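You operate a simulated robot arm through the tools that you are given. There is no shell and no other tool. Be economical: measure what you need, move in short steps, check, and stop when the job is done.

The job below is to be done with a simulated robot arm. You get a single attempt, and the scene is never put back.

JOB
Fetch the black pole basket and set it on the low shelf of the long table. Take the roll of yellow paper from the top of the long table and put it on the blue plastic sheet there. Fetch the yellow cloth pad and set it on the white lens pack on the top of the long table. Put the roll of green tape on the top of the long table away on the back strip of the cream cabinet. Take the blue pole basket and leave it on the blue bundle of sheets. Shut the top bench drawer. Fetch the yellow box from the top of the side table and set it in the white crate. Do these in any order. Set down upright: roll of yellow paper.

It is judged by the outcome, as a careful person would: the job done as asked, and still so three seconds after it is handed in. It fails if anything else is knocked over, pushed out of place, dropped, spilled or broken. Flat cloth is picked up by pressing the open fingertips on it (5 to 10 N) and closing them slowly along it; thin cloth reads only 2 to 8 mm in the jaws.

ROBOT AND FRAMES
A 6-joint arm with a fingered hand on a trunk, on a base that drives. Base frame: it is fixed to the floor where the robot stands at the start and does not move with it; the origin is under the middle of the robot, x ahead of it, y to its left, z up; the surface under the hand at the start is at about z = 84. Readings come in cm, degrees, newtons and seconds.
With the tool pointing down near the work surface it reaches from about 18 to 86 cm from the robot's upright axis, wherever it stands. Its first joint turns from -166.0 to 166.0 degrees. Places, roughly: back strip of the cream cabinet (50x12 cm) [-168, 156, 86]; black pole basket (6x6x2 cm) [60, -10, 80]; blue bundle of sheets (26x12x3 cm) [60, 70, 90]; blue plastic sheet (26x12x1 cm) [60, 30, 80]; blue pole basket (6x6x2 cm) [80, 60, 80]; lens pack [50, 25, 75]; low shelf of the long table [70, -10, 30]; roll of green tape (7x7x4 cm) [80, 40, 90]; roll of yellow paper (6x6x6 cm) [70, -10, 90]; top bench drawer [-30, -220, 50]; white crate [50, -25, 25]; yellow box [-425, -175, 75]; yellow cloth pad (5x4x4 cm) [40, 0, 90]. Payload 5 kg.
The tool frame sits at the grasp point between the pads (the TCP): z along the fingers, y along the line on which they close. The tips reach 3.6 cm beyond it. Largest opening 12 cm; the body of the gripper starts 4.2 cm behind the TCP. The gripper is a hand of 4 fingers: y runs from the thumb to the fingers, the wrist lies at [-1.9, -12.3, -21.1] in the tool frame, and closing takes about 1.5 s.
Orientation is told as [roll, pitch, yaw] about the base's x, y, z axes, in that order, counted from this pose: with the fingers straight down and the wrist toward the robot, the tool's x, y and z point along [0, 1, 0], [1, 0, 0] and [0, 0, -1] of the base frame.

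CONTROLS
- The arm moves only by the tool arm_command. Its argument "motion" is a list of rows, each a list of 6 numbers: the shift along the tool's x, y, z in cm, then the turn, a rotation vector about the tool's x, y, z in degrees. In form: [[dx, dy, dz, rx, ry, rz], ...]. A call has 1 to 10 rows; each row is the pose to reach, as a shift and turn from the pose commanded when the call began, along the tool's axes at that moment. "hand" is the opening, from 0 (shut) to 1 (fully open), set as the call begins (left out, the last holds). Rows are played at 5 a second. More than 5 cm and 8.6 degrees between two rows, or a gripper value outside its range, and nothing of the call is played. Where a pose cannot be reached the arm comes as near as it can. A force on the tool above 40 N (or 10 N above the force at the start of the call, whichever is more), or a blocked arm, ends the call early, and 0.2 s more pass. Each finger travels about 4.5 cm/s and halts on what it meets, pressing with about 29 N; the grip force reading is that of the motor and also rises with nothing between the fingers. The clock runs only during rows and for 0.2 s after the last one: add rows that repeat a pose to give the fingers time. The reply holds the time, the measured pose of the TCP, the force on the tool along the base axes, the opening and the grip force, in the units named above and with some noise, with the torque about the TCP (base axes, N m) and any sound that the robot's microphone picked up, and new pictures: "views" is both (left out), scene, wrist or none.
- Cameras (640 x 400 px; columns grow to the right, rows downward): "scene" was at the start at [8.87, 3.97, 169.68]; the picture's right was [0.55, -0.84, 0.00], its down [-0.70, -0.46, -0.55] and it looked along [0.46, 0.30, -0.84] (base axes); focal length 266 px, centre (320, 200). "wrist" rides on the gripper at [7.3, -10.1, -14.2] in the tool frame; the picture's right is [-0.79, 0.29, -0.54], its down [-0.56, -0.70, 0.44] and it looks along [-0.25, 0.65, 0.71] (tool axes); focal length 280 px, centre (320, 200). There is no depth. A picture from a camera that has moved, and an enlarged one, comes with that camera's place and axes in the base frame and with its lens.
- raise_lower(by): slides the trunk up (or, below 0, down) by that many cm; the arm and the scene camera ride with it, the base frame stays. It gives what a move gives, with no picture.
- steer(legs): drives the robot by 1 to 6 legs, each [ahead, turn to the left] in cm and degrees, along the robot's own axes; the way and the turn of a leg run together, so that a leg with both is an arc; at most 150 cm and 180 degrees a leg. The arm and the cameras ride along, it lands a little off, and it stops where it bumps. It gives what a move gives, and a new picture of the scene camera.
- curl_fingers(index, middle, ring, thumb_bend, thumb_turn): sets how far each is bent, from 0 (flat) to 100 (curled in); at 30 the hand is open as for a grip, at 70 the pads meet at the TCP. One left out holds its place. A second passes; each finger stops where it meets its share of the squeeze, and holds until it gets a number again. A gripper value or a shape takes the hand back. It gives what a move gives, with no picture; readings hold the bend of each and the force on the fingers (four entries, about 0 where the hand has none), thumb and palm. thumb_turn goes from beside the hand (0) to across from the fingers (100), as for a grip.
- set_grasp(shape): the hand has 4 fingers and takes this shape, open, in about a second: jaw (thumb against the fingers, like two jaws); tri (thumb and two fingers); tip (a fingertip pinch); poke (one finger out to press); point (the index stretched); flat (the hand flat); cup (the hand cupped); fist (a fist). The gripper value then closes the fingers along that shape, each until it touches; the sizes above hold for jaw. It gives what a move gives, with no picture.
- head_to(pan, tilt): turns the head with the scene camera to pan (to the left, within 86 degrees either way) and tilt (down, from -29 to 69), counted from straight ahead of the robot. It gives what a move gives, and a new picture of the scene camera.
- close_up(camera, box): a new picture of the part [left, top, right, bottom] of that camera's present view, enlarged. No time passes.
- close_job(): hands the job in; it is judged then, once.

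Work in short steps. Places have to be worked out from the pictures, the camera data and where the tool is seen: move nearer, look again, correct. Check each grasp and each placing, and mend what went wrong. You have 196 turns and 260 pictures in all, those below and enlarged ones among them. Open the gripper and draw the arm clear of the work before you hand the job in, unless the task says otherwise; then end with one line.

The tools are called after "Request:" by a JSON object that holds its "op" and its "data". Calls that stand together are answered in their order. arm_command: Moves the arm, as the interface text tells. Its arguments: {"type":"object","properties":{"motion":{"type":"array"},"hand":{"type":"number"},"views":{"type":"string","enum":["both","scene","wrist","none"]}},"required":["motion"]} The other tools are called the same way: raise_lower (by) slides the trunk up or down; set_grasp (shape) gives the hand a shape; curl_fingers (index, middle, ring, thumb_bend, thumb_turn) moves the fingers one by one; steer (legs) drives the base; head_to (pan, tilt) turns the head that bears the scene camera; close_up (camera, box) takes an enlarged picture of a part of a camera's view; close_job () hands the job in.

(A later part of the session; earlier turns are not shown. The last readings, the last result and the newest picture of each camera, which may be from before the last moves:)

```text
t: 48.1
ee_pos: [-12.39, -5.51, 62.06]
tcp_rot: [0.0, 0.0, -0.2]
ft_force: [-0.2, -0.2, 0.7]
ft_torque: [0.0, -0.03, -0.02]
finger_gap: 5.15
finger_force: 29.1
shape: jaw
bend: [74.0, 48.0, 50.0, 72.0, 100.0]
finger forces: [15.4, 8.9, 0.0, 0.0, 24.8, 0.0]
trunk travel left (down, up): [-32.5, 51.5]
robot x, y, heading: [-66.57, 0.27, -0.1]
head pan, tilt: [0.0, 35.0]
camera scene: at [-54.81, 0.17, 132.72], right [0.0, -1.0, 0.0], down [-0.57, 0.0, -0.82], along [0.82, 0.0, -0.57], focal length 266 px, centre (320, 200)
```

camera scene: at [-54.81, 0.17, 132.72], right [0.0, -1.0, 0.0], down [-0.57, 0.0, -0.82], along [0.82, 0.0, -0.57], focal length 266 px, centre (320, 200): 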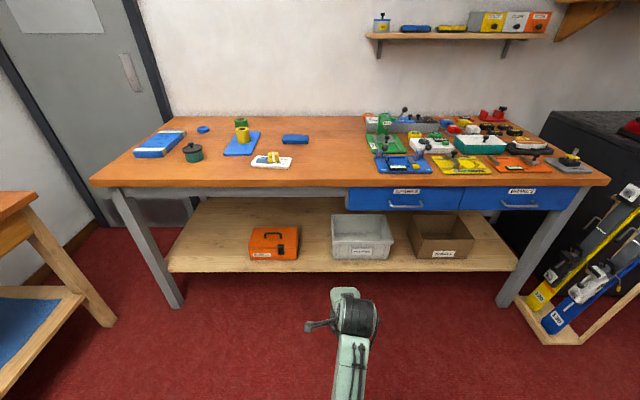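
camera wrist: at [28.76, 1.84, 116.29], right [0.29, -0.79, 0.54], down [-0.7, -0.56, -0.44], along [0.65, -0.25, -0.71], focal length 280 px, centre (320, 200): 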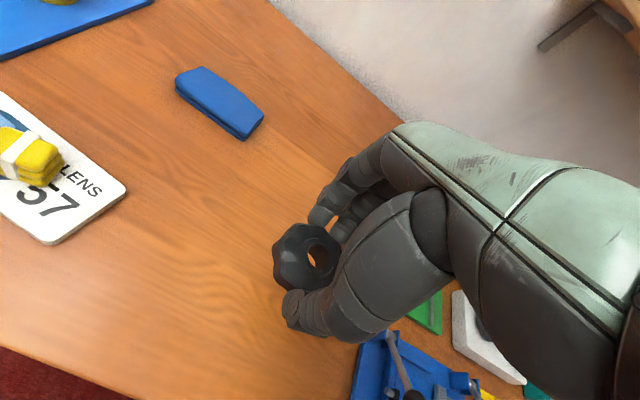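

Clear view: the low shelf (z≈30) holds an orange box, the white crate and a carton, and its left part is free. I'll reposition the base to about (-35, 25), then look.

Request:
{"op": "steer", "data": {"legs": [[0, 38], [40, 0], [0, -38]]}}

Request:
{"op": "raise_lower", "data": {"by": -22}}

Request:
{"op": "head_to", "data": {"pan": 15, "tilt": 40}}

```text
t: 54.9
ee_pos: [19.56, 18.82, 61.94]
tcp_rot: [0.0, 0.1, 0.1]
ft_force: [-0.2, -0.2, 0.0]
ft_torque: [0.01, 0.01, 0.0]
finger_gap: 5.13
finger_force: 29.1
shape: jaw
bend: [74.0, 48.0, 50.0, 73.0, 100.0]
finger forces: [15.5, 8.8, 0.1, 0.0, 24.7, 0.0]
trunk travel left (down, up): [-32.5, 51.5]
robot x, y, heading: [-35.01, 24.08, 0.3]
head pan, tilt: [0.0, 35.0]
camera scene: at [-22.99, 24.13, 132.73], right [0.0, -1.0, 0.0], down [-0.57, 0.0, -0.82], along [0.82, 0.0, -0.57], focal length 266 px, centre (320, 200)
```

scene: 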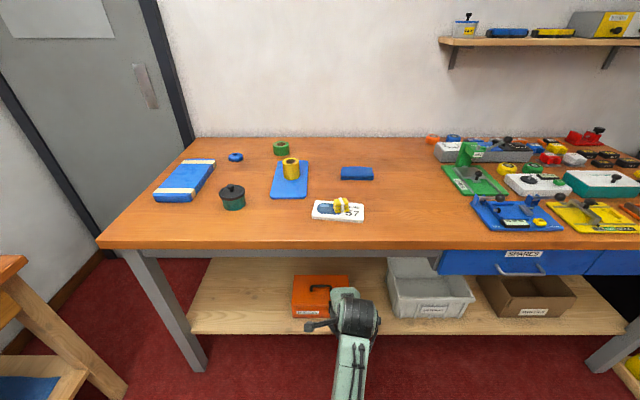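

```text
t: 57.2
ee_pos: [19.48, 18.79, 39.97]
tcp_rot: [0.0, 0.0, 0.1]
ft_force: [0.0, 0.2, 0.0]
ft_torque: [0.03, 0.0, 0.0]
finger_gap: 5.13
finger_force: 29.0
shape: jaw
bend: [74.0, 48.0, 50.0, 73.0, 100.0]
finger forces: [15.3, 8.8, 0.0, 0.0, 24.7, 0.0]
trunk travel left (down, up): [-10.5, 73.5]
robot x, y, heading: [-34.83, 23.84, 0.2]
head pan, tilt: [0.0, 35.0]
```

```text
t: 58.0
ee_pos: [19.48, 18.77, 39.93]
tcp_rot: [0.1, 0.1, 0.1]
ft_force: [0.7, 0.2, 0.1]
ft_torque: [0.01, 0.01, 0.01]
finger_gap: 5.11
finger_force: 28.9
shape: jaw
bend: [74.0, 48.0, 50.0, 73.0, 100.0]
finger forces: [15.4, 8.9, 0.1, 0.0, 24.7, 0.0]
trunk travel left (down, up): [-10.5, 73.5]
robot x, y, heading: [-35.18, 24.18, 0.1]
head pan, tilt: [15.0, 40.0]
camera scene: at [-23.59, 26.34, 109.97], right [0.26, -0.97, 0.0], down [-0.62, -0.17, -0.77], along [0.74, 0.2, -0.64], focal length 266 px, centre (320, 200)
```

scene: 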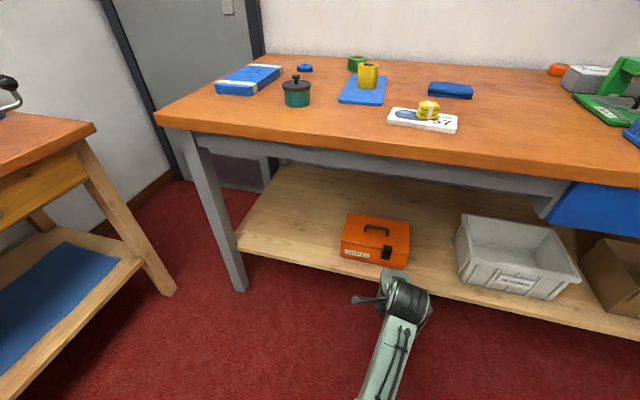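

Target on the shelf: about (42, 50), left of the orange box. First slide left in front of the table at z=40.

Request:
{"op": "arm_command", "data": {"motion": [[4.5, 0, 0, 0, 0, 0], [9, 0, 0, 0, 0, 0], [13.5, 0, 0, 0, 0, 0], [18, 0, 0, 0, 0, 0], [22.5, 0, 0, 0, 0, 0], [27, 0, 0, 0, 0, 0], [31.2, 0, 0, 0, 0, 0]], "views": "both"}}

```text
t: 59.6
ee_pos: [19.39, 49.9, 40.03]
tcp_rot: [0.0, 0.1, 0.1]
ft_force: [-0.6, -0.7, -0.8]
ft_torque: [0.0, -0.01, 0.02]
finger_gap: 5.13
finger_force: 28.6
shape: jaw
bend: [74.0, 48.0, 50.0, 73.0, 100.0]
finger forces: [15.4, 9.0, 0.0, 0.1, 24.6, 0.0]
trunk travel left (down, up): [-10.5, 73.5]
robot x, y, heading: [-34.78, 23.91, 0.2]
head pan, tilt: [15.0, 40.0]
camera scene: at [-23.59, 26.36, 109.97], right [0.26, -0.97, 0.0], down [-0.62, -0.17, -0.77], along [0.74, 0.2, -0.64], focal length 266 px, centre (320, 200)
camera wrist: at [9.23, 57.19, 54.19], right [0.29, -0.79, 0.54], down [-0.7, -0.56, -0.44], along [0.65, -0.25, -0.71], focal length 280 px, centre (320, 200)
```

scene: 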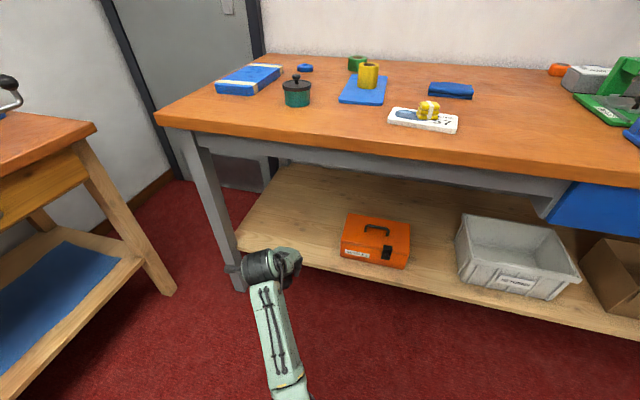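
wrist: 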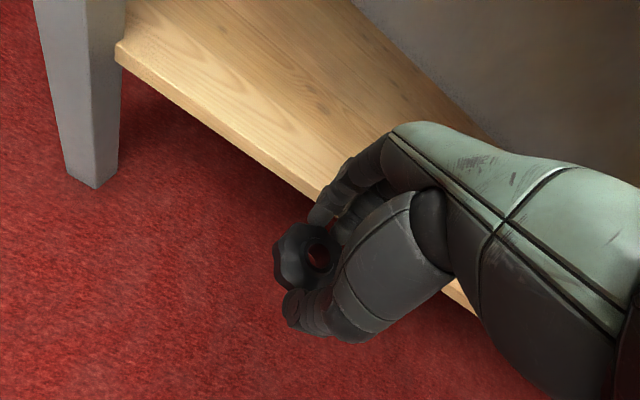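

Clear. Now reach in under the table to x≈42.

Request:
{"op": "arm_command", "data": {"motion": [[0, 4.5, 0, 0, 0, 0], [0, 9, 0, 0, 0, 0], [0, 13.5, 0, 0, 0, 0], [0, 18, 0, 0, 0, 0], [0, 22, 0, 0, 0, 0]], "views": "both"}}

```text
t: 60.8
ee_pos: [41.63, 50.05, 40.02]
tcp_rot: [0.0, 0.0, 0.1]
ft_force: [-0.5, 0.6, -0.7]
ft_torque: [0.03, 0.01, 0.03]
finger_gap: 5.12
finger_force: 29.1
shape: jaw
bend: [74.0, 48.0, 50.0, 73.0, 100.0]
finger forces: [15.4, 9.1, 0.0, 0.0, 24.6, 0.0]
trunk travel left (down, up): [-10.5, 73.5]
robot x, y, heading: [-34.72, 23.96, 0.1]
head pan, tilt: [15.0, 40.0]
camera scene: at [-23.58, 26.35, 109.96], right [0.26, -0.97, 0.0], down [-0.62, -0.17, -0.77], along [0.74, 0.2, -0.64], focal length 266 px, centre (320, 200)
camera wrist: at [31.33, 57.14, 54.24], right [0.29, -0.79, 0.54], down [-0.7, -0.56, -0.44], along [0.65, -0.25, -0.71], focal length 280 px, centre (320, 200)
```

scene: 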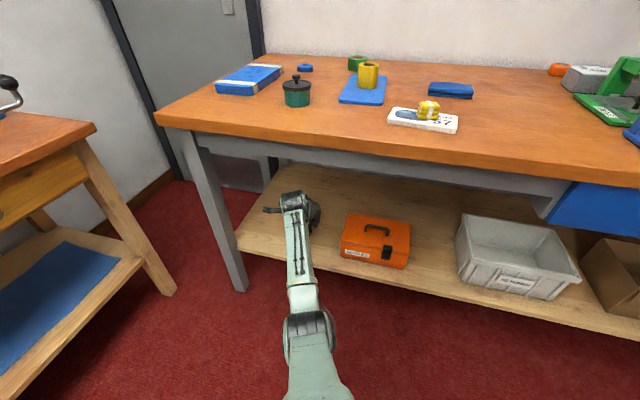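
wrist: 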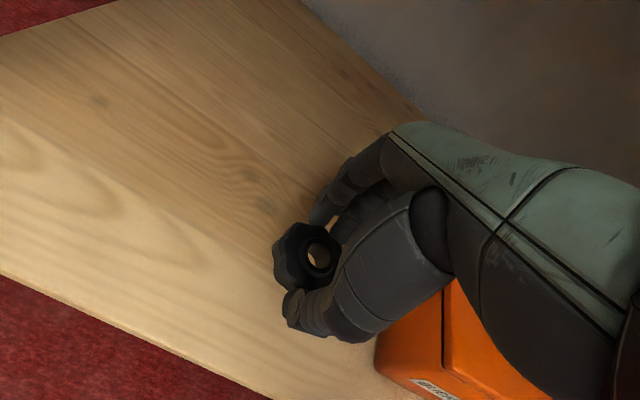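

Free shelf beneath. Lower in steps until contact.

Request:
{"op": "arm_command", "data": {"motion": [[0, 0, 2, 0, 0, 0], [0, 0, 4, 0, 0, 0], [0, 0, 4.5, 0, 0, 0], [0, 0, 5, 0, 0, 0], [0, 0, 5.5, 0, 0, 0], [0, 0, 5.5, 0, 0, 0]], "views": "wrist"}}

```text
t: 62.2
ee_pos: [41.54, 50.0, 34.43]
tcp_rot: [0.0, 0.0, 0.1]
ft_force: [-0.4, -0.4, 0.1]
ft_torque: [-0.02, 0.02, -0.01]
finger_gap: 5.11
finger_force: 29.1
shape: jaw
bend: [74.0, 48.0, 50.0, 73.0, 100.0]
finger forces: [15.4, 9.2, 0.1, 0.1, 24.7, 0.1]
trunk travel left (down, up): [-10.5, 73.5]
robot x, y, heading: [-35.1, 24.13, 0.0]
head pan, tilt: [15.0, 40.0]
camera wrist: at [31.23, 57.17, 48.69], right [0.29, -0.79, 0.54], down [-0.7, -0.56, -0.44], along [0.65, -0.25, -0.71], focal length 280 px, centre (320, 200)
```

wrist: 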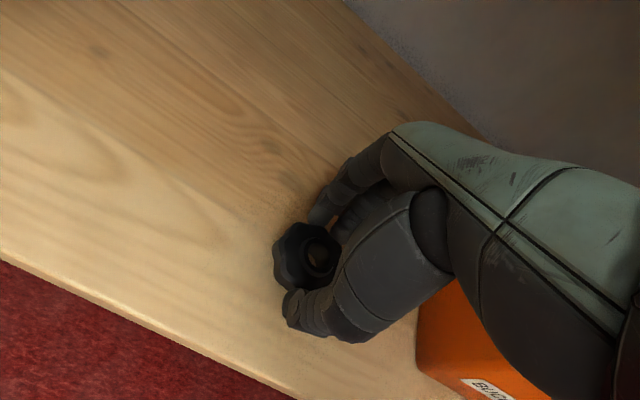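

Request:
{"op": "arm_command", "data": {"motion": [[0, 0, 0.4, 0, 0, 0], [0, 0, 0.8, 0, 0, 0], [0, 0, 1.1, 0, 0, 0], [0, 0, 1.4, 0, 0, 0], [0, 0, 1.4, 0, 0, 0]], "views": "none"}}

```text
t: 63.4
ee_pos: [41.43, 49.88, 33.0]
tcp_rot: [0.0, 0.0, 0.1]
ft_force: [-0.6, -0.3, -1.0]
ft_torque: [0.01, -0.01, 0.0]
finger_gap: 5.1
finger_force: 29.1
shape: jaw
bend: [74.0, 48.0, 50.0, 73.0, 100.0]
finger forces: [15.4, 9.0, 0.1, 0.0, 24.7, 0.0]
trunk travel left (down, up): [-10.5, 73.5]
robot x, y, heading: [-34.64, 24.0, 0.1]
head pan, tilt: [15.0, 40.0]
```

Request:
{"op": "arm_command", "data": {"motion": [[0, 0, 0.4, 0, 0, 0], [0, 0, 0.8, 0, 0, 0], [0, 0, 1.2, 0, 0, 0], [0, 0, 1.6, 0, 0, 0], [0, 0, 2, 0, 0, 0], [0, 0, 2, 0, 0, 0]], "views": "wrist"}}

```text
t: 64.6
ee_pos: [41.82, 50.19, 32.31]
tcp_rot: [0.4, -1.1, 0.0]
ft_force: [-2.0, -1.0, 18.1]
ft_torque: [-0.04, 0.16, 0.02]
finger_gap: 5.27
finger_force: 28.9
shape: jaw
bend: [74.0, 49.0, 50.0, 73.0, 100.0]
finger forces: [16.5, 10.3, 0.0, 0.0, 28.3, 0.0]
trunk travel left (down, up): [-10.5, 73.5]
robot x, y, heading: [-34.59, 23.94, 0.2]
head pan, tilt: [15.0, 40.0]
stopped in row 6: the force on the tool passed its limit at 42 N (the readings are from after the stop); the commanded pose is now the measured one
camera wrist: at [31.45, 57.29, 46.39], right [0.28, -0.79, 0.54], down [-0.69, -0.56, -0.46], along [0.67, -0.25, -0.7], focal length 280 px, centre (320, 200)
```

wrist: 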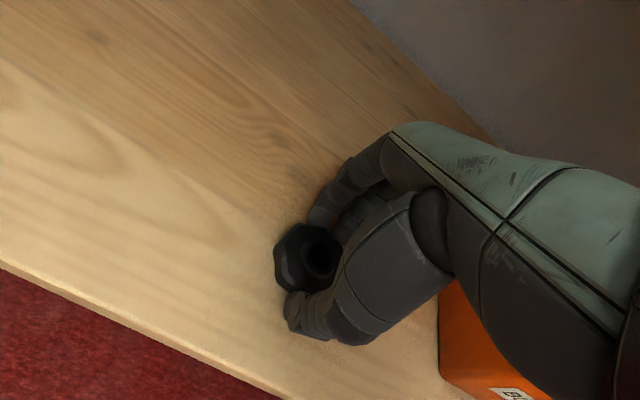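

Contact. Ease up 4 mm, open, then rise.

Request:
{"op": "arm_command", "data": {"motion": [[0, 0, -0.3, 0, 0, 0], [0, 0, -0.3, 0, 0, 0]], "views": "none"}}

Request:
{"op": "arm_command", "data": {"motion": [[0, 0, 0, 0, 0, 0], [0, 0, 0, 0, 0, 0], [0, 0, 0, 0, 0, 0], [0, 0, 0, 0, 0, 0], [0, 0, 0, 0, 0, 0], [0, 0, 0, 0, 0, 0], [0, 0, 0, 0, 0, 0], [0, 0, 0, 0, 0, 0]], "hand": 1, "views": "none"}}

Request:
{"op": "arm_command", "data": {"motion": [[0, 0, -3, 0, 0, 0], [0, 0, -6, 0, 0, 0], [0, 0, -8, 0, 0, 0]], "views": "wrist"}}

```text
t: 65.2
ee_pos: [41.69, 50.14, 32.34]
tcp_rot: [0.3, -0.9, 0.1]
ft_force: [3.9, 2.3, 15.6]
ft_torque: [0.03, -0.18, 0.03]
finger_gap: 5.26
finger_force: 28.8
shape: jaw
bend: [74.0, 48.0, 50.0, 73.0, 100.0]
finger forces: [18.7, 11.2, 0.0, 0.0, 26.1, 0.0]
trunk travel left (down, up): [-10.5, 73.5]
robot x, y, heading: [-35.04, 24.17, 0.1]
head pan, tilt: [15.0, 40.0]
```

```text
t: 67.0
ee_pos: [41.63, 50.02, 32.12]
tcp_rot: [0.2, -0.6, 0.0]
ft_force: [-3.5, -0.1, 8.4]
ft_torque: [-0.14, -0.46, -0.06]
finger_gap: 11.76
finger_force: 0.1
shape: jaw
bend: [30.0, 31.0, 30.0, 30.0, 98.0]
finger forces: [0.1, 8.1, 0.0, 0.0, 0.1, 0.1]
trunk travel left (down, up): [-10.5, 73.5]
robot x, y, heading: [-34.4, 24.08, -0.0]
head pan, tilt: [15.0, 40.0]
```

```text
t: 67.8
ee_pos: [41.56, 49.97, 40.08]
tcp_rot: [0.2, -0.5, 0.1]
ft_force: [0.5, 0.3, -0.2]
ft_torque: [0.0, 0.0, -0.03]
finger_gap: 11.96
finger_force: 0.0
shape: jaw
bend: [30.0, 30.0, 30.0, 30.0, 98.0]
finger forces: [0.0, 0.1, 0.0, 0.1, 0.0, 0.2]
trunk travel left (down, up): [-10.5, 73.5]
robot x, y, heading: [-35.14, 24.08, 0.2]
head pan, tilt: [15.0, 40.0]
camera wrist: at [31.26, 57.09, 54.16], right [0.28, -0.79, 0.54], down [-0.7, -0.56, -0.45], along [0.66, -0.25, -0.71], focal length 280 px, centre (320, 200)
```

wrist: 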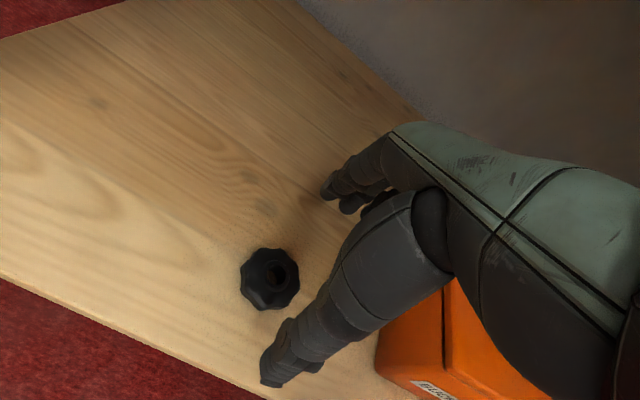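

The black basket sits on the shelf. Withdraw from under the table.

Request:
{"op": "arm_command", "data": {"motion": [[0, -4.5, 0, 0, 0, 0], [0, -9, 0, 0, 0, 0], [0, -13.5, 0, 0, 0, 0], [0, -18, 0, 0, 0, 0], [0, -22.5, 0, 0, 0, 0], [0, -27, 0, 0, 0, 0], [-5, -27, 0, 0, 0, 0], [-10, -27, 0, 0, 0, 0], [-15, -27, 0, 0, 0, 0], [-20, -27, 0, 0, 0, 0]], "views": "scene"}}

```text
t: 70.0
ee_pos: [14.71, 29.91, 39.68]
tcp_rot: [0.3, -0.7, 0.0]
ft_force: [0.0, 0.5, -1.3]
ft_torque: [0.0, -0.01, 0.03]
finger_gap: 12.0
finger_force: 0.0
shape: jaw
bend: [30.0, 30.0, 30.0, 30.0, 98.0]
finger forces: [0.0, 0.1, 0.0, 0.0, 0.0, 0.0]
trunk travel left (down, up): [-10.5, 73.5]
robot x, y, heading: [-34.68, 23.77, 0.3]
head pan, tilt: [15.0, 40.0]
camera scene: at [-23.61, 26.34, 109.97], right [0.26, -0.97, 0.0], down [-0.62, -0.17, -0.77], along [0.74, 0.2, -0.64], focal length 266 px, centre (320, 200)
```

scene: 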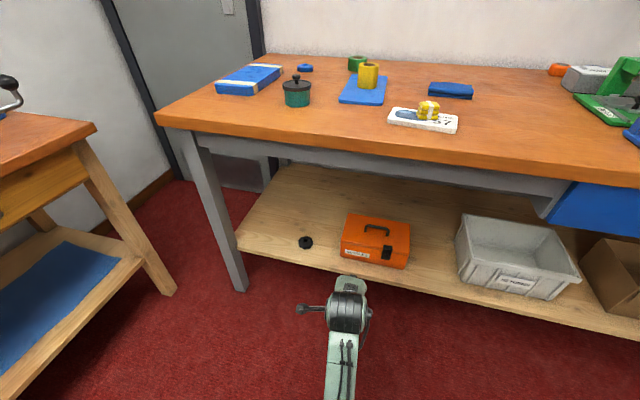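

Basket placed well. Raise the trunk, then drive to about (0, 38) for the blue basket and green tape.

Request:
{"op": "raise_lower", "data": {"by": 68}}

Request:
{"op": "steer", "data": {"legs": [[0, 22], [37.5, 0], [0, -22]]}}

Request:
{"op": "head_to", "data": {"pan": 10, "tilt": 50}}

```text
refused: 68 is not a number from -40 to 40
```

```text
t: 75.3
ee_pos: [49.73, 44.4, 39.6]
tcp_rot: [0.2, -0.6, 0.1]
ft_force: [0.6, -0.2, -0.3]
ft_torque: [-0.01, 0.02, -0.02]
finger_gap: 11.96
finger_force: 0.0
shape: jaw
bend: [30.0, 30.0, 30.0, 30.0, 98.0]
finger forces: [0.0, 0.1, 0.0, 0.0, 0.0, 0.1]
trunk travel left (down, up): [-10.5, 73.5]
robot x, y, heading: [0.42, 38.41, 0.0]
head pan, tilt: [15.0, 40.0]
camera scene: at [11.41, 40.71, 109.97], right [0.26, -0.97, 0.0], down [-0.62, -0.17, -0.77], along [0.74, 0.2, -0.64], focal length 266 px, centre (320, 200)
```

scene: 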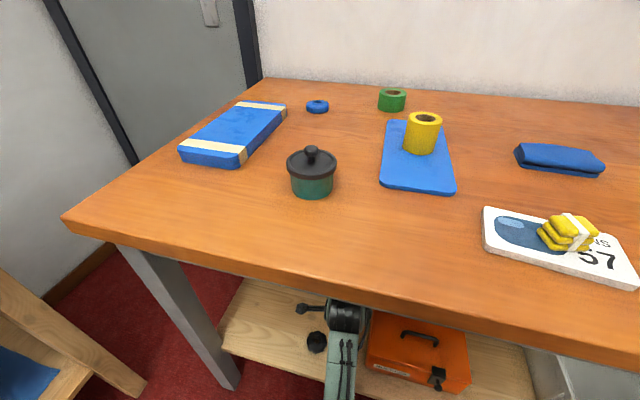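

```text
t: 76.0
ee_pos: [49.68, 44.55, 39.58]
tcp_rot: [0.3, -0.7, 0.0]
ft_force: [0.2, 0.0, 0.1]
ft_torque: [-0.01, -0.01, 0.0]
finger_gap: 11.98
finger_force: 0.0
shape: jaw
bend: [30.0, 30.0, 30.0, 30.0, 98.0]
finger forces: [0.0, 0.0, 0.1, 0.0, 0.1, 0.1]
trunk travel left (down, up): [-10.5, 73.5]
robot x, y, heading: [0.25, 38.5, -0.0]
head pan, tilt: [10.0, 50.0]
camera scene: at [10.78, 39.85, 108.56], right [0.18, -0.98, 0.0], down [-0.75, -0.13, -0.64], along [0.63, 0.11, -0.77], focal length 266 px, centre (320, 200)
```

scene: 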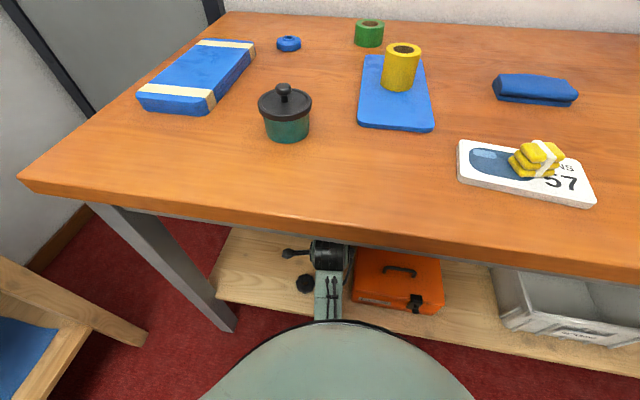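

The raise was refused (max 40), so the hand rode over the shelf, luckily touching nothing. I'll back straight out, raise in two steps, and return.

Request:
{"op": "steer", "data": {"legs": [[-42, 0]]}}

```text
t: 78.8
ee_pos: [7.24, 44.38, 39.6]
tcp_rot: [0.2, -0.6, 0.0]
ft_force: [0.4, 0.2, -0.3]
ft_torque: [-0.02, 0.01, -0.01]
finger_gap: 11.98
finger_force: 0.0
shape: jaw
bend: [30.0, 30.0, 30.0, 30.0, 98.0]
finger forces: [0.0, 0.0, 0.0, 0.0, 0.0, 0.1]
trunk travel left (down, up): [-10.5, 73.5]
robot x, y, heading: [-42.18, 38.18, 0.2]
head pan, tilt: [10.0, 50.0]
camera scene: at [-31.74, 39.78, 108.55], right [0.17, -0.98, 0.0], down [-0.75, -0.13, -0.64], along [0.63, 0.11, -0.77], focal length 266 px, centre (320, 200)
```

scene: 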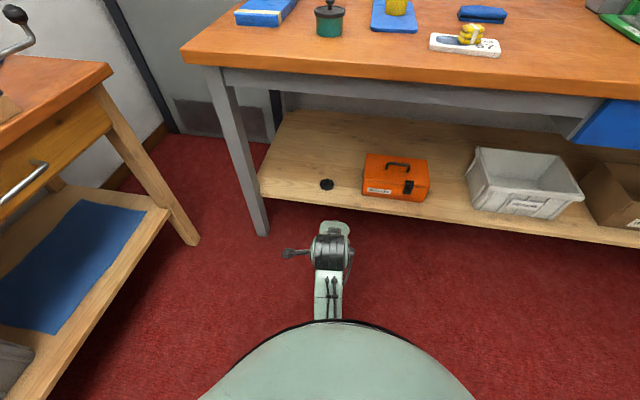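

The shelf is intact. Now raise the trunk in two steps, then drive back in.

Request:
{"op": "raise_lower", "data": {"by": 38}}

Request:
{"op": "raise_lower", "data": {"by": 30}}

```text
t: 82.5
ee_pos: [7.29, 44.18, 77.67]
tcp_rot: [0.2, -0.6, 0.1]
ft_force: [-0.2, 0.1, 0.3]
ft_torque: [-0.01, 0.01, 0.02]
finger_gap: 11.97
finger_force: 0.0
shape: jaw
bend: [30.0, 30.0, 30.0, 30.0, 98.0]
finger forces: [0.0, 0.1, 0.0, 0.0, 0.1, 0.0]
trunk travel left (down, up): [-48.5, 35.5]
robot x, y, heading: [-41.87, 38.38, 0.0]
head pan, tilt: [10.0, 50.0]
```

```text
t: 85.5
ee_pos: [7.2, 44.35, 107.53]
tcp_rot: [0.2, -0.5, 0.0]
ft_force: [0.3, 0.8, 0.1]
ft_torque: [0.0, -0.05, 0.0]
finger_gap: 12.03
finger_force: 0.1
shape: jaw
bend: [30.0, 30.0, 30.0, 30.0, 98.0]
finger forces: [0.0, 0.1, 0.0, 0.0, 0.0, 0.0]
trunk travel left (down, up): [-78.5, 5.5]
robot x, y, heading: [-42.45, 38.32, 0.4]
head pan, tilt: [10.0, 50.0]
```

Request:
{"op": "steer", "data": {"legs": [[43, 0]]}}

```text
t: 88.4
ee_pos: [50.95, 43.64, 107.7]
tcp_rot: [0.2, -0.6, -0.5]
ft_force: [-0.6, -1.4, -0.3]
ft_torque: [-0.02, -0.01, -0.01]
finger_gap: 11.98
finger_force: 0.2
shape: jaw
bend: [30.0, 30.0, 30.0, 30.0, 98.0]
finger forces: [0.0, 0.1, 0.1, 0.1, 0.0, 0.1]
trunk travel left (down, up): [-78.5, 5.5]
robot x, y, heading: [1.28, 38.63, -0.6]
head pan, tilt: [10.0, 50.0]
camera scene: at [11.98, 39.48, 176.56], right [0.16, -0.99, 0.0], down [-0.76, -0.13, -0.64], along [0.63, 0.11, -0.77], focal length 266 px, centre (320, 200)
```

scene: 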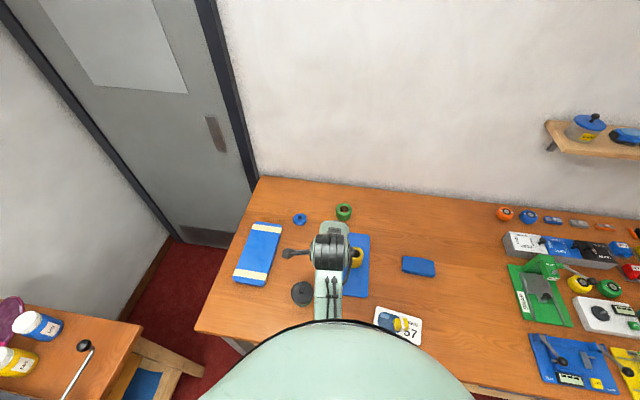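

Move over the blue basket, near (75.4, 59).

Request:
{"op": "arm_command", "data": {"motion": [[2.2, 3.5, 0, 0, 0, 0], [4.4, 7, 0, 0, 0, 0], [6.6, 10.5, 0, 0, 0, 0], [8.8, 14, 0, 0, 0, 0], [11, 17.5, 0, 0, 0, 0], [13.2, 21, 0, 0, 0, 0], [15.4, 24.3, 0, 0, 0, 0], [15.4, 24.3, 4, 0, 0, 0], [15.4, 24.3, 7, 0, 0, 0]], "views": "wrist"}}

```text
t: 90.4
ee_pos: [75.66, 58.74, 100.95]
tcp_rot: [0.3, -0.8, -0.6]
ft_force: [0.1, -0.2, -0.8]
ft_torque: [-0.02, -0.02, 0.0]
finger_gap: 11.99
finger_force: 0.1
shape: jaw
bend: [30.0, 30.0, 30.0, 30.0, 98.0]
finger forces: [0.0, 0.1, 0.0, 0.0, 0.0, 0.1]
trunk travel left (down, up): [-78.5, 5.5]
robot x, y, heading: [1.76, 38.03, -0.4]
head pan, tilt: [10.0, 50.0]
camera wrist: at [65.3, 66.03, 115.06], right [0.27, -0.79, 0.54], down [-0.7, -0.55, -0.45], along [0.66, -0.26, -0.71], focal length 280 px, centre (320, 200)
```

wrist: 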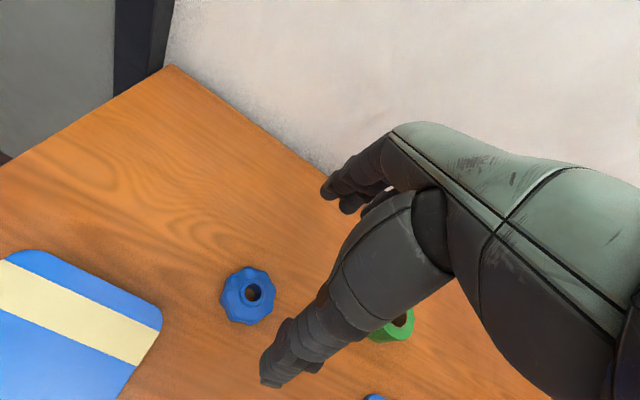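

Basket at (75.9, 58.7). Descend and close.

Request:
{"op": "arm_command", "data": {"motion": [[0, 0.3, 4.5, 0, 0, 0], [0, 0.3, 9, 0, 0, 0], [0, 0.3, 12.5, 0, 0, 0], [0, 0.3, 13, 0, 0, 0]], "views": "none"}}

Request:
{"op": "arm_command", "data": {"motion": [[0, 0, 0, 0, 0, 0], [0, 0, 0, 0, 0, 0], [0, 0, 0, 0, 0, 0], [0, 0, 0, 0, 0, 0], [0, 0, 0, 0, 0, 0], [0, 0, 0, 0, 0, 0], [0, 0, 0, 0, 0, 0], [0, 0, 0, 0, 0, 0]], "hand": 0, "views": "wrist"}}

```text
t: 91.4
ee_pos: [76.03, 58.93, 87.97]
tcp_rot: [0.2, -0.6, -0.7]
ft_force: [-0.6, -0.4, 0.3]
ft_torque: [0.01, 0.01, 0.0]
finger_gap: 11.97
finger_force: 0.1
shape: jaw
bend: [30.0, 30.0, 30.0, 30.0, 98.0]
finger forces: [0.1, 0.0, 0.1, 0.0, 0.0, 0.0]
trunk travel left (down, up): [-78.5, 5.5]
robot x, y, heading: [1.73, 38.02, -0.7]
head pan, tilt: [10.0, 50.0]
```

```text
t: 93.2
ee_pos: [76.0, 59.05, 87.86]
tcp_rot: [0.2, -0.6, -0.5]
ft_force: [-0.1, -0.3, 0.3]
ft_torque: [0.02, -0.03, 0.01]
finger_gap: 5.17
finger_force: 29.3
shape: jaw
bend: [74.0, 48.0, 51.0, 72.0, 100.0]
finger forces: [15.0, 9.1, 0.1, 0.1, 25.0, 0.1]
trunk travel left (down, up): [-78.5, 5.5]
robot x, y, heading: [1.8, 37.98, -0.4]
head pan, tilt: [10.0, 50.0]
camera wrist: at [65.78, 66.31, 102.08], right [0.28, -0.79, 0.54], down [-0.7, -0.55, -0.45], along [0.66, -0.26, -0.71], focal length 280 px, centre (320, 200)
```

wrist: 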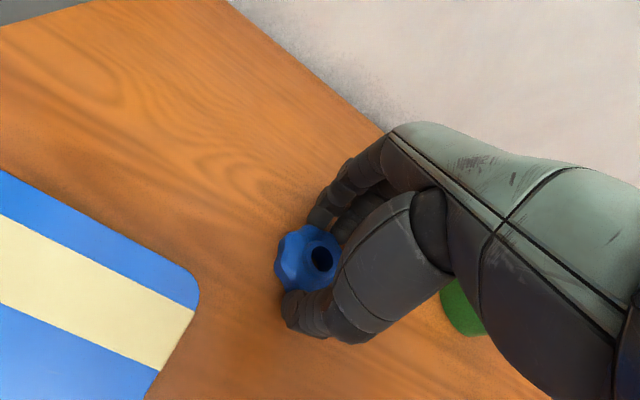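

Held. Lift and carry to the bundle centre, about (56, 70.8).

Request:
{"op": "arm_command", "data": {"motion": [[0, 0, -4, 0, 0, 0], [0, 0, -8.5, 0, 0, 0], [0, 0, -12, 0, 0, 0], [2.4, -4, -12, 0, 0, 0], [4.8, -8, -12, 0, 0, 0], [7.2, -12, -12, 0, 0, 0], [9.6, -16, -12, 0, 0, 0], [11.8, -20, -12, 0, 0, 0]], "views": "both"}}

```text
t: 95.0
ee_pos: [56.03, 70.7, 100.01]
tcp_rot: [0.2, -0.6, -0.6]
ft_force: [-0.2, 0.4, 0.0]
ft_torque: [-0.02, -0.01, -0.01]
finger_gap: 5.15
finger_force: 28.6
shape: jaw
bend: [74.0, 48.0, 51.0, 72.0, 100.0]
finger forces: [15.1, 9.1, 0.0, 0.0, 25.0, 0.1]
trunk travel left (down, up): [-78.5, 5.5]
robot x, y, heading: [1.27, 38.31, -0.6]
head pan, tilt: [10.0, 50.0]
camera scene: at [11.86, 39.54, 176.56], right [0.16, -0.99, 0.0], down [-0.76, -0.13, -0.64], along [0.63, 0.11, -0.77], focal length 266 px, centre (320, 200)
camera wrist: at [45.65, 78.06, 114.1], right [0.27, -0.79, 0.54], down [-0.7, -0.55, -0.45], along [0.66, -0.26, -0.71], focal length 280 px, centre (320, 200)
```

scene: 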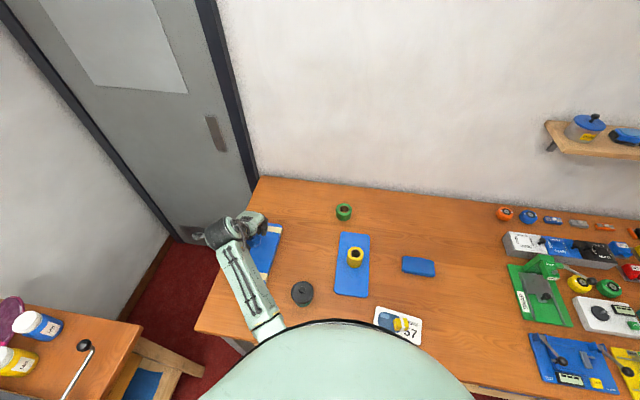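
wrist: 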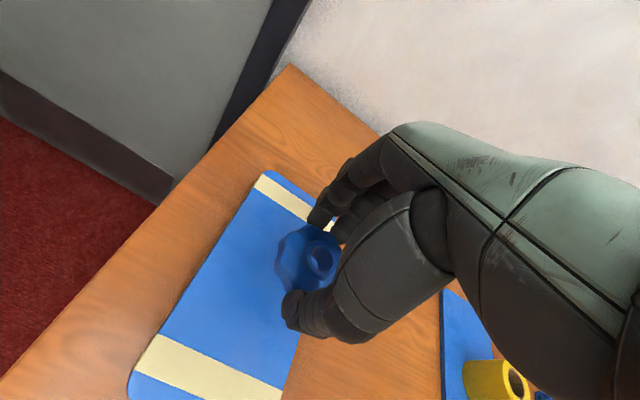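

Centred over the bundle. Lower to near contact then feel.

Request:
{"op": "arm_command", "data": {"motion": [[0, 0, 4, 0, 0, 0], [0, 0, 7.5, 0, 0, 0], [0, 0, 8.3, 0, 0, 0], [0, 0, 8.6, 0, 0, 0], [0, 0, 8.9, 0, 0, 0], [0, 0, 9.1, 0, 0, 0]], "views": "none"}}

```text
t: 96.4
ee_pos: [56.03, 70.87, 90.72]
tcp_rot: [0.2, -0.6, -0.5]
ft_force: [-0.7, -0.5, -0.3]
ft_torque: [0.01, 0.01, 0.03]
finger_gap: 5.16
finger_force: 28.9
shape: jaw
bend: [74.0, 48.0, 51.0, 72.0, 100.0]
finger forces: [15.0, 9.3, 0.0, 0.0, 25.0, 0.1]
trunk travel left (down, up): [-78.5, 5.5]
robot x, y, heading: [1.07, 38.26, -0.3]
head pan, tilt: [10.0, 50.0]
```

Request:
{"op": "arm_command", "data": {"motion": [[0, 0, 0.2, 0, 0, 0], [0, 0, 0.4, 0, 0, 0], [0, 0, 0.6, 0, 0, 0], [0, 0, 0.6, 0, 0, 0]], "views": "wrist"}}

```text
t: 97.4
ee_pos: [55.95, 70.95, 90.38]
tcp_rot: [0.5, -0.8, -0.6]
ft_force: [-0.1, 1.7, 23.9]
ft_torque: [0.06, 0.0, 0.01]
finger_gap: 5.27
finger_force: 29.3
shape: jaw
bend: [74.0, 48.0, 51.0, 72.0, 100.0]
finger forces: [17.2, 11.1, 0.1, 0.1, 29.9, 0.1]
trunk travel left (down, up): [-78.5, 5.5]
robot x, y, heading: [1.01, 38.11, -0.7]
head pan, tilt: [10.0, 50.0]
camera wrist: at [45.7, 78.11, 104.58], right [0.27, -0.8, 0.54], down [-0.7, -0.55, -0.46], along [0.66, -0.25, -0.71], focal length 280 px, centre (320, 200)
```

wrist: 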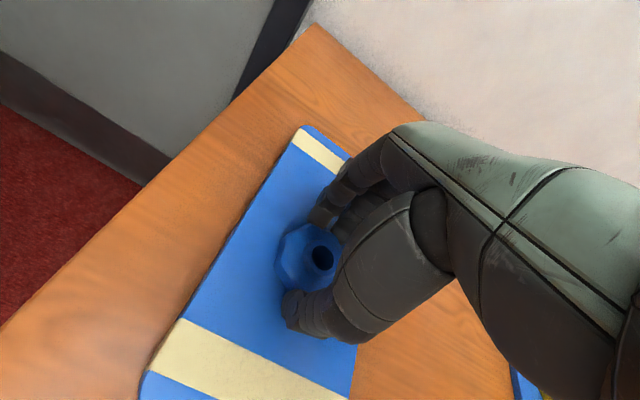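

Contact. Ease up slightly, open, and rise.

Request:
{"op": "arm_command", "data": {"motion": [[0, 0, -0.5, 0, 0, 0], [0, 0, -0.5, 0, 0, 0]], "views": "none"}}

Request:
{"op": "arm_command", "data": {"motion": [[0, 0, 0, 0, 0, 0], [0, 0, 0, 0, 0, 0], [0, 0, 0, 0, 0, 0], [0, 0, 0, 0, 0, 0], [0, 0, 0, 0, 0, 0], [0, 0, 0, 0, 0, 0], [0, 0, 0, 0, 0, 0], [0, 0, 0, 0, 0, 0]], "hand": 1, "views": "none"}}

Request:
{"op": "arm_command", "data": {"motion": [[0, 0, -4, 0, 0, 0], [0, 0, -8, 0, 0, 0], [0, 0, -12, 0, 0, 0]], "views": "wrist"}}

```text
t: 98.0
ee_pos: [55.93, 70.78, 90.54]
tcp_rot: [0.3, -0.5, -0.5]
ft_force: [1.3, 1.2, 9.0]
ft_torque: [0.03, -0.2, 0.02]
finger_gap: 5.23
finger_force: 29.2
shape: jaw
bend: [74.0, 48.0, 51.0, 72.0, 100.0]
finger forces: [17.5, 10.7, 0.1, 0.0, 27.5, 0.0]
trunk travel left (down, up): [-78.5, 5.5]
robot x, y, heading: [1.06, 38.29, -0.5]
head pan, tilt: [10.0, 50.0]
```

```text
t: 99.8
ee_pos: [56.05, 70.87, 90.61]
tcp_rot: [0.1, -0.7, -0.6]
ft_force: [-0.1, -0.4, -0.1]
ft_torque: [-0.02, 0.0, 0.0]
finger_gap: 11.95
finger_force: 0.1
shape: jaw
bend: [30.0, 30.0, 30.0, 30.0, 98.0]
finger forces: [0.0, 0.0, 0.0, 0.1, 0.0, 0.1]
trunk travel left (down, up): [-78.5, 5.5]
robot x, y, heading: [1.33, 38.14, -0.8]
head pan, tilt: [10.0, 50.0]
```

```text
t: 100.6
ee_pos: [55.93, 70.68, 102.6]
tcp_rot: [0.2, -0.4, -0.5]
ft_force: [0.2, -0.2, -0.2]
ft_torque: [0.0, 0.0, 0.0]
finger_gap: 11.97
finger_force: 0.1
shape: jaw
bend: [30.0, 30.0, 30.0, 30.0, 98.0]
finger forces: [0.0, 0.1, 0.0, 0.0, 0.0, 0.1]
trunk travel left (down, up): [-78.5, 5.5]
robot x, y, heading: [1.46, 38.22, -0.4]
head pan, tilt: [10.0, 50.0]
camera wrist: at [45.81, 78.0, 116.7], right [0.28, -0.79, 0.54], down [-0.7, -0.55, -0.45], along [0.66, -0.26, -0.71], focal length 280 px, centre (320, 200)
```

wrist: 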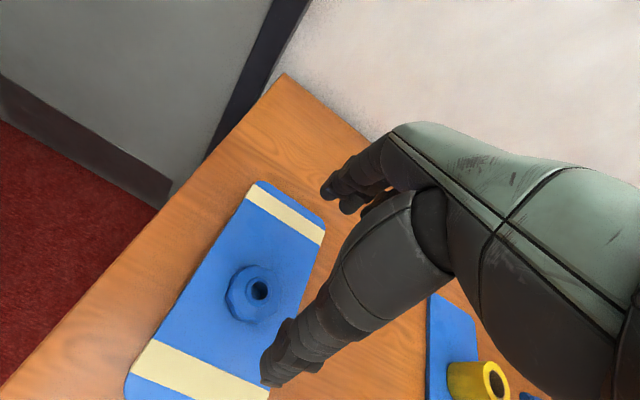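

Blue basket is on the bundle. Next move over the green tape, near (81, 41.5).

Request:
{"op": "arm_command", "data": {"motion": [[-3.2, 2.7, -1, 0, 0, 0], [-6.4, 5.4, -1, 0, 0, 0], [-9.6, 8.1, -1, 0, 0, 0], [-12.8, 10.8, -1, 0, 0, 0], [-16, 13.5, -1, 0, 0, 0], [-19.2, 16.2, -1, 0, 0, 0], [-22.4, 18.9, -1, 0, 0, 0], [-25.6, 21.6, -1, 0, 0, 0], [-28.8, 24.2, -1, 0, 0, 0]], "views": "wrist"}}

```text
t: 102.6
ee_pos: [79.88, 41.78, 103.78]
tcp_rot: [0.4, -0.6, -0.4]
ft_force: [0.3, -0.7, 0.3]
ft_torque: [0.01, 0.02, 0.01]
finger_gap: 11.96
finger_force: 0.0
shape: jaw
bend: [30.0, 30.0, 30.0, 30.0, 98.0]
finger forces: [0.0, 0.0, 0.0, 0.0, 0.0, 0.0]
trunk travel left (down, up): [-78.5, 5.5]
robot x, y, heading: [1.77, 38.25, -0.4]
head pan, tilt: [10.0, 50.0]
camera wrist: at [69.68, 49.0, 117.93], right [0.28, -0.79, 0.54], down [-0.7, -0.55, -0.45], along [0.66, -0.25, -0.71], focal length 280 px, centre (320, 200)
```

wrist: 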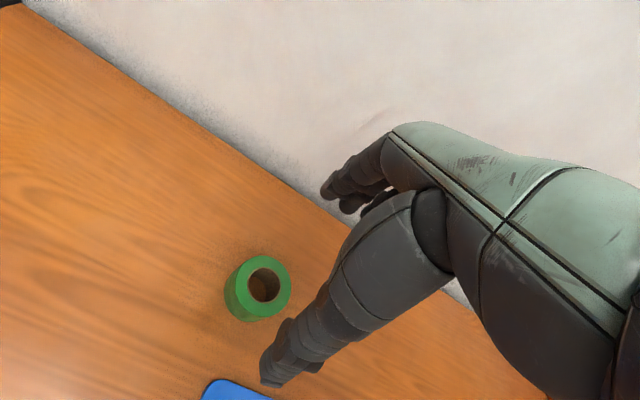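

Tape at (81.9, 40.9). Align, descend, close.

Request:
{"op": "arm_command", "data": {"motion": [[-0.9, 2, 3, 0, 0, 0], [-0.9, 2, 7.5, 0, 0, 0], [-0.9, 2, 12, 0, 0, 0], [-0.9, 2, 15, 0, 0, 0], [-0.9, 2, 15.7, 0, 0, 0]], "views": "wrist"}}

Request:
{"op": "arm_command", "data": {"motion": [[0, 0, 0, 0, 0, 0], [0, 0, 0, 0, 0, 0], [0, 0, 0, 0, 0, 0], [0, 0, 0, 0, 0, 0], [0, 0, 0, 0, 0, 0], [0, 0, 0, 0, 0, 0], [0, 0, 0, 0, 0, 0], [0, 0, 0, 0, 0, 0]], "hand": 0, "views": "wrist"}}

```text
t: 103.8
ee_pos: [82.17, 41.0, 88.08]
tcp_rot: [0.2, -0.5, -0.6]
ft_force: [-0.6, 0.2, -0.3]
ft_torque: [-0.02, 0.01, -0.01]
finger_gap: 12.01
finger_force: 0.1
shape: jaw
bend: [30.0, 30.0, 30.0, 30.0, 98.0]
finger forces: [0.0, 0.0, 0.0, 0.1, 0.0, 0.0]
trunk travel left (down, up): [-78.5, 5.5]
robot x, y, heading: [1.56, 37.91, -0.7]
head pan, tilt: [10.0, 50.0]
camera wrist: at [71.86, 48.29, 102.12], right [0.27, -0.79, 0.54], down [-0.7, -0.55, -0.45], along [0.66, -0.26, -0.71], focal length 280 px, centre (320, 200)
```

wrist: 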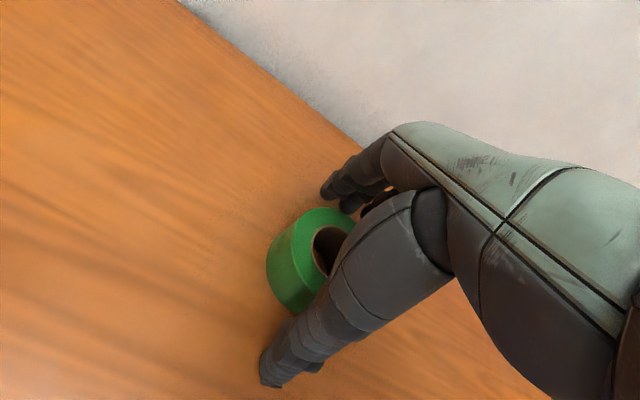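

```text
t: 105.6
ee_pos: [82.16, 41.0, 87.95]
tcp_rot: [0.2, -0.5, -0.6]
ft_force: [-0.5, -0.1, 0.9]
ft_torque: [0.01, -0.02, -0.01]
finger_gap: 5.84
finger_force: 28.8
shape: jaw
bend: [74.0, 45.0, 48.0, 71.0, 100.0]
finger forces: [14.8, 9.5, 0.0, 0.0, 25.1, 0.1]
trunk travel left (down, up): [-78.5, 5.5]
robot x, y, heading: [1.33, 38.3, -0.7]
head pan, tilt: [10.0, 50.0]
camera wrist: at [71.9, 48.29, 102.12], right [0.28, -0.79, 0.54], down [-0.7, -0.55, -0.45], along [0.66, -0.26, -0.71], focal length 280 px, centre (320, 200)
```

wrist: 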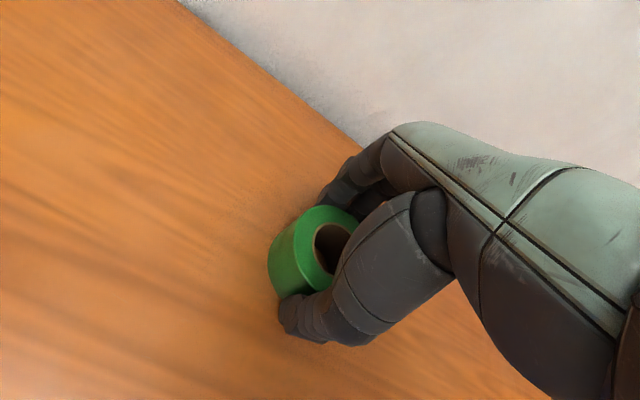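

Held. Lift and retract high above the table.

Request:
{"op": "arm_command", "data": {"motion": [[0, 0, -4.5, 0, 0, 0], [0, 0, -9, 0, 0, 0], [0, 0, -13.5, 0, 0, 0], [0, 0, -18, 0, 0, 0], [0, -4.8, -18, 0, 0, 0], [0, -9.6, -18, 0, 0, 0], [0, -14.4, -18, 0, 0, 0], [0, -19.2, -18, 0, 0, 0], [0, -24, -18, 0, 0, 0], [0, -28.5, -18, 0, 0, 0]], "views": "none"}}

Request:
{"op": "steer", "data": {"legs": [[-60, 0]]}}

Request:
{"op": "head_to", "data": {"pan": 85, "tilt": 35}}

```text
t: 107.8
ee_pos: [53.15, 41.19, 105.86]
tcp_rot: [0.2, -0.8, -0.6]
ft_force: [-0.3, 1.1, -0.9]
ft_torque: [0.01, -0.01, 0.03]
finger_gap: 5.81
finger_force: 29.0
shape: jaw
bend: [74.0, 45.0, 48.0, 71.0, 100.0]
finger forces: [14.8, 9.7, 0.1, 0.0, 24.7, 0.1]
trunk travel left (down, up): [-78.5, 5.5]
robot x, y, heading: [1.59, 38.47, -0.6]
head pan, tilt: [10.0, 50.0]
```

```text
t: 111.5
ee_pos: [-6.13, 41.5, 105.74]
tcp_rot: [0.2, -0.6, -1.1]
ft_force: [-0.5, 0.3, -1.3]
ft_torque: [0.0, 0.0, -0.01]
finger_gap: 5.82
finger_force: 28.6
shape: jaw
bend: [74.0, 45.0, 48.0, 71.0, 100.0]
finger forces: [14.9, 9.7, 0.0, 0.1, 24.8, 0.1]
trunk travel left (down, up): [-78.5, 5.5]
robot x, y, heading: [-57.77, 39.07, -1.0]
head pan, tilt: [10.0, 50.0]
camera scene: at [-47.47, 40.21, 176.55], right [0.16, -0.99, 0.0], down [-0.76, -0.12, -0.64], along [0.63, 0.1, -0.77], focal length 266 px, centre (320, 200)
```

scene: 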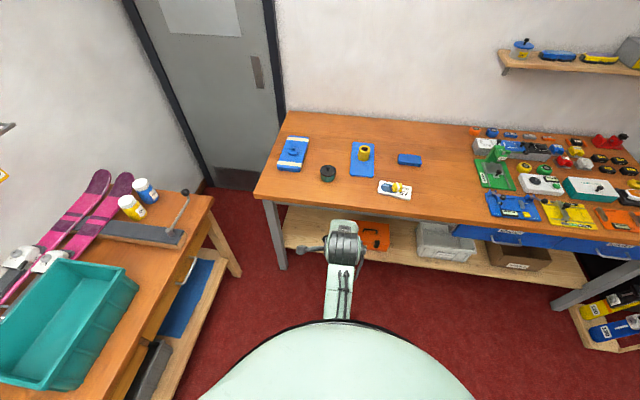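

```text
t: 112.9
ee_pos: [-5.97, 41.4, 105.79]
tcp_rot: [0.2, -0.6, -1.1]
ft_force: [-0.4, 0.2, -1.2]
ft_torque: [0.02, 0.02, 0.01]
finger_gap: 5.83
finger_force: 28.9
shape: jaw
bend: [74.0, 45.0, 48.0, 71.0, 100.0]
finger forces: [14.8, 9.5, 0.1, 0.1, 24.9, 0.1]
trunk travel left (down, up): [-78.5, 5.5]
robot x, y, heading: [-58.08, 38.72, -0.9]
head pan, tilt: [85.0, 35.0]
camera scene: at [-54.16, 47.76, 178.72], right [0.99, -0.11, 0.0], down [-0.06, -0.57, -0.82], along [0.09, 0.81, -0.57], focal length 266 px, centre (320, 200)
```

scene: 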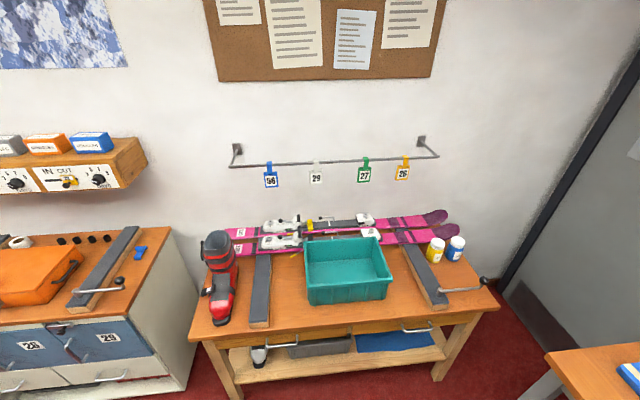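

I see the side bench ahead and a pale cabinet to its left (with orange bag). I'll turn left 90° and look towards the cabinet.

Request:
{"op": "steer", "data": {"legs": [[0, 91]]}}

Request:
{"op": "head_to", "data": {"pan": 55, "tilt": 30}}

```text
t: 117.9
ee_pos: [-61.95, 91.03, 105.78]
tcp_rot: [0.1, -0.5, 90.4]
ft_force: [-0.7, -0.2, -1.0]
ft_torque: [0.0, 0.0, -0.01]
finger_gap: 5.78
finger_force: 29.3
shape: jaw
bend: [74.0, 45.0, 48.0, 71.0, 100.0]
finger forces: [14.7, 9.5, 0.1, 0.1, 24.5, 0.0]
trunk travel left (down, up): [-78.5, 5.5]
robot x, y, heading: [-58.05, 39.2, 90.2]
head pan, tilt: [85.0, 35.0]
camera scene: at [-66.93, 42.79, 178.73], right [0.08, 1.0, 0.0], down [0.57, -0.05, -0.82], along [-0.82, 0.07, -0.57], focal length 266 px, centre (320, 200)
```

scene: 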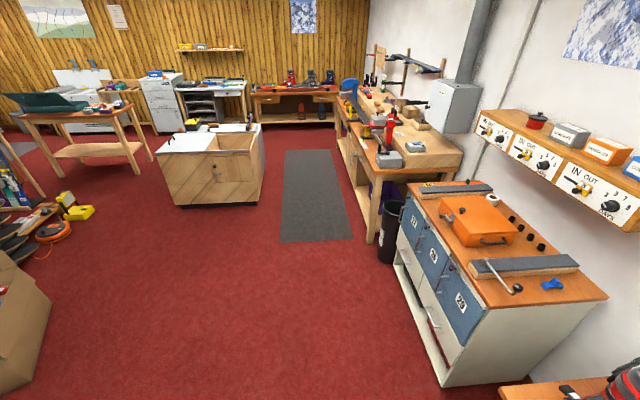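

```text
t: 118.9
ee_pos: [-61.8, 90.89, 105.73]
tcp_rot: [0.2, -0.7, 90.4]
ft_force: [0.3, -0.4, -1.2]
ft_torque: [0.0, -0.02, -0.03]
finger_gap: 5.78
finger_force: 28.9
shape: jaw
bend: [74.0, 45.0, 48.0, 71.0, 100.0]
finger forces: [14.7, 9.5, 0.0, 0.0, 24.6, 0.1]
trunk travel left (down, up): [-78.5, 5.5]
robot x, y, heading: [-58.17, 39.2, 90.2]
head pan, tilt: [55.0, 30.0]
camera scene: at [-65.59, 47.2, 179.5], right [0.57, 0.82, 0.0], down [0.41, -0.28, -0.87], along [-0.71, 0.49, -0.5], focal length 266 px, centre (320, 200)
```

scene: 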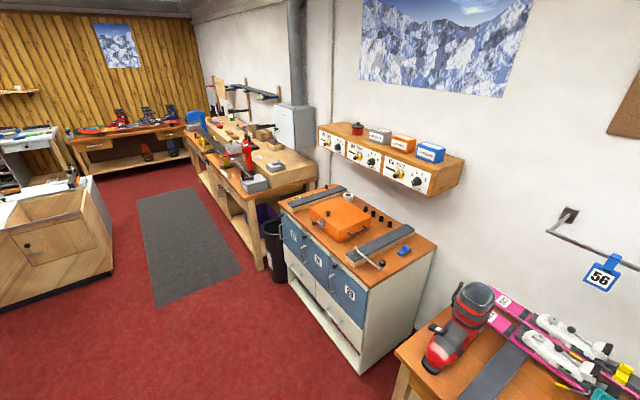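

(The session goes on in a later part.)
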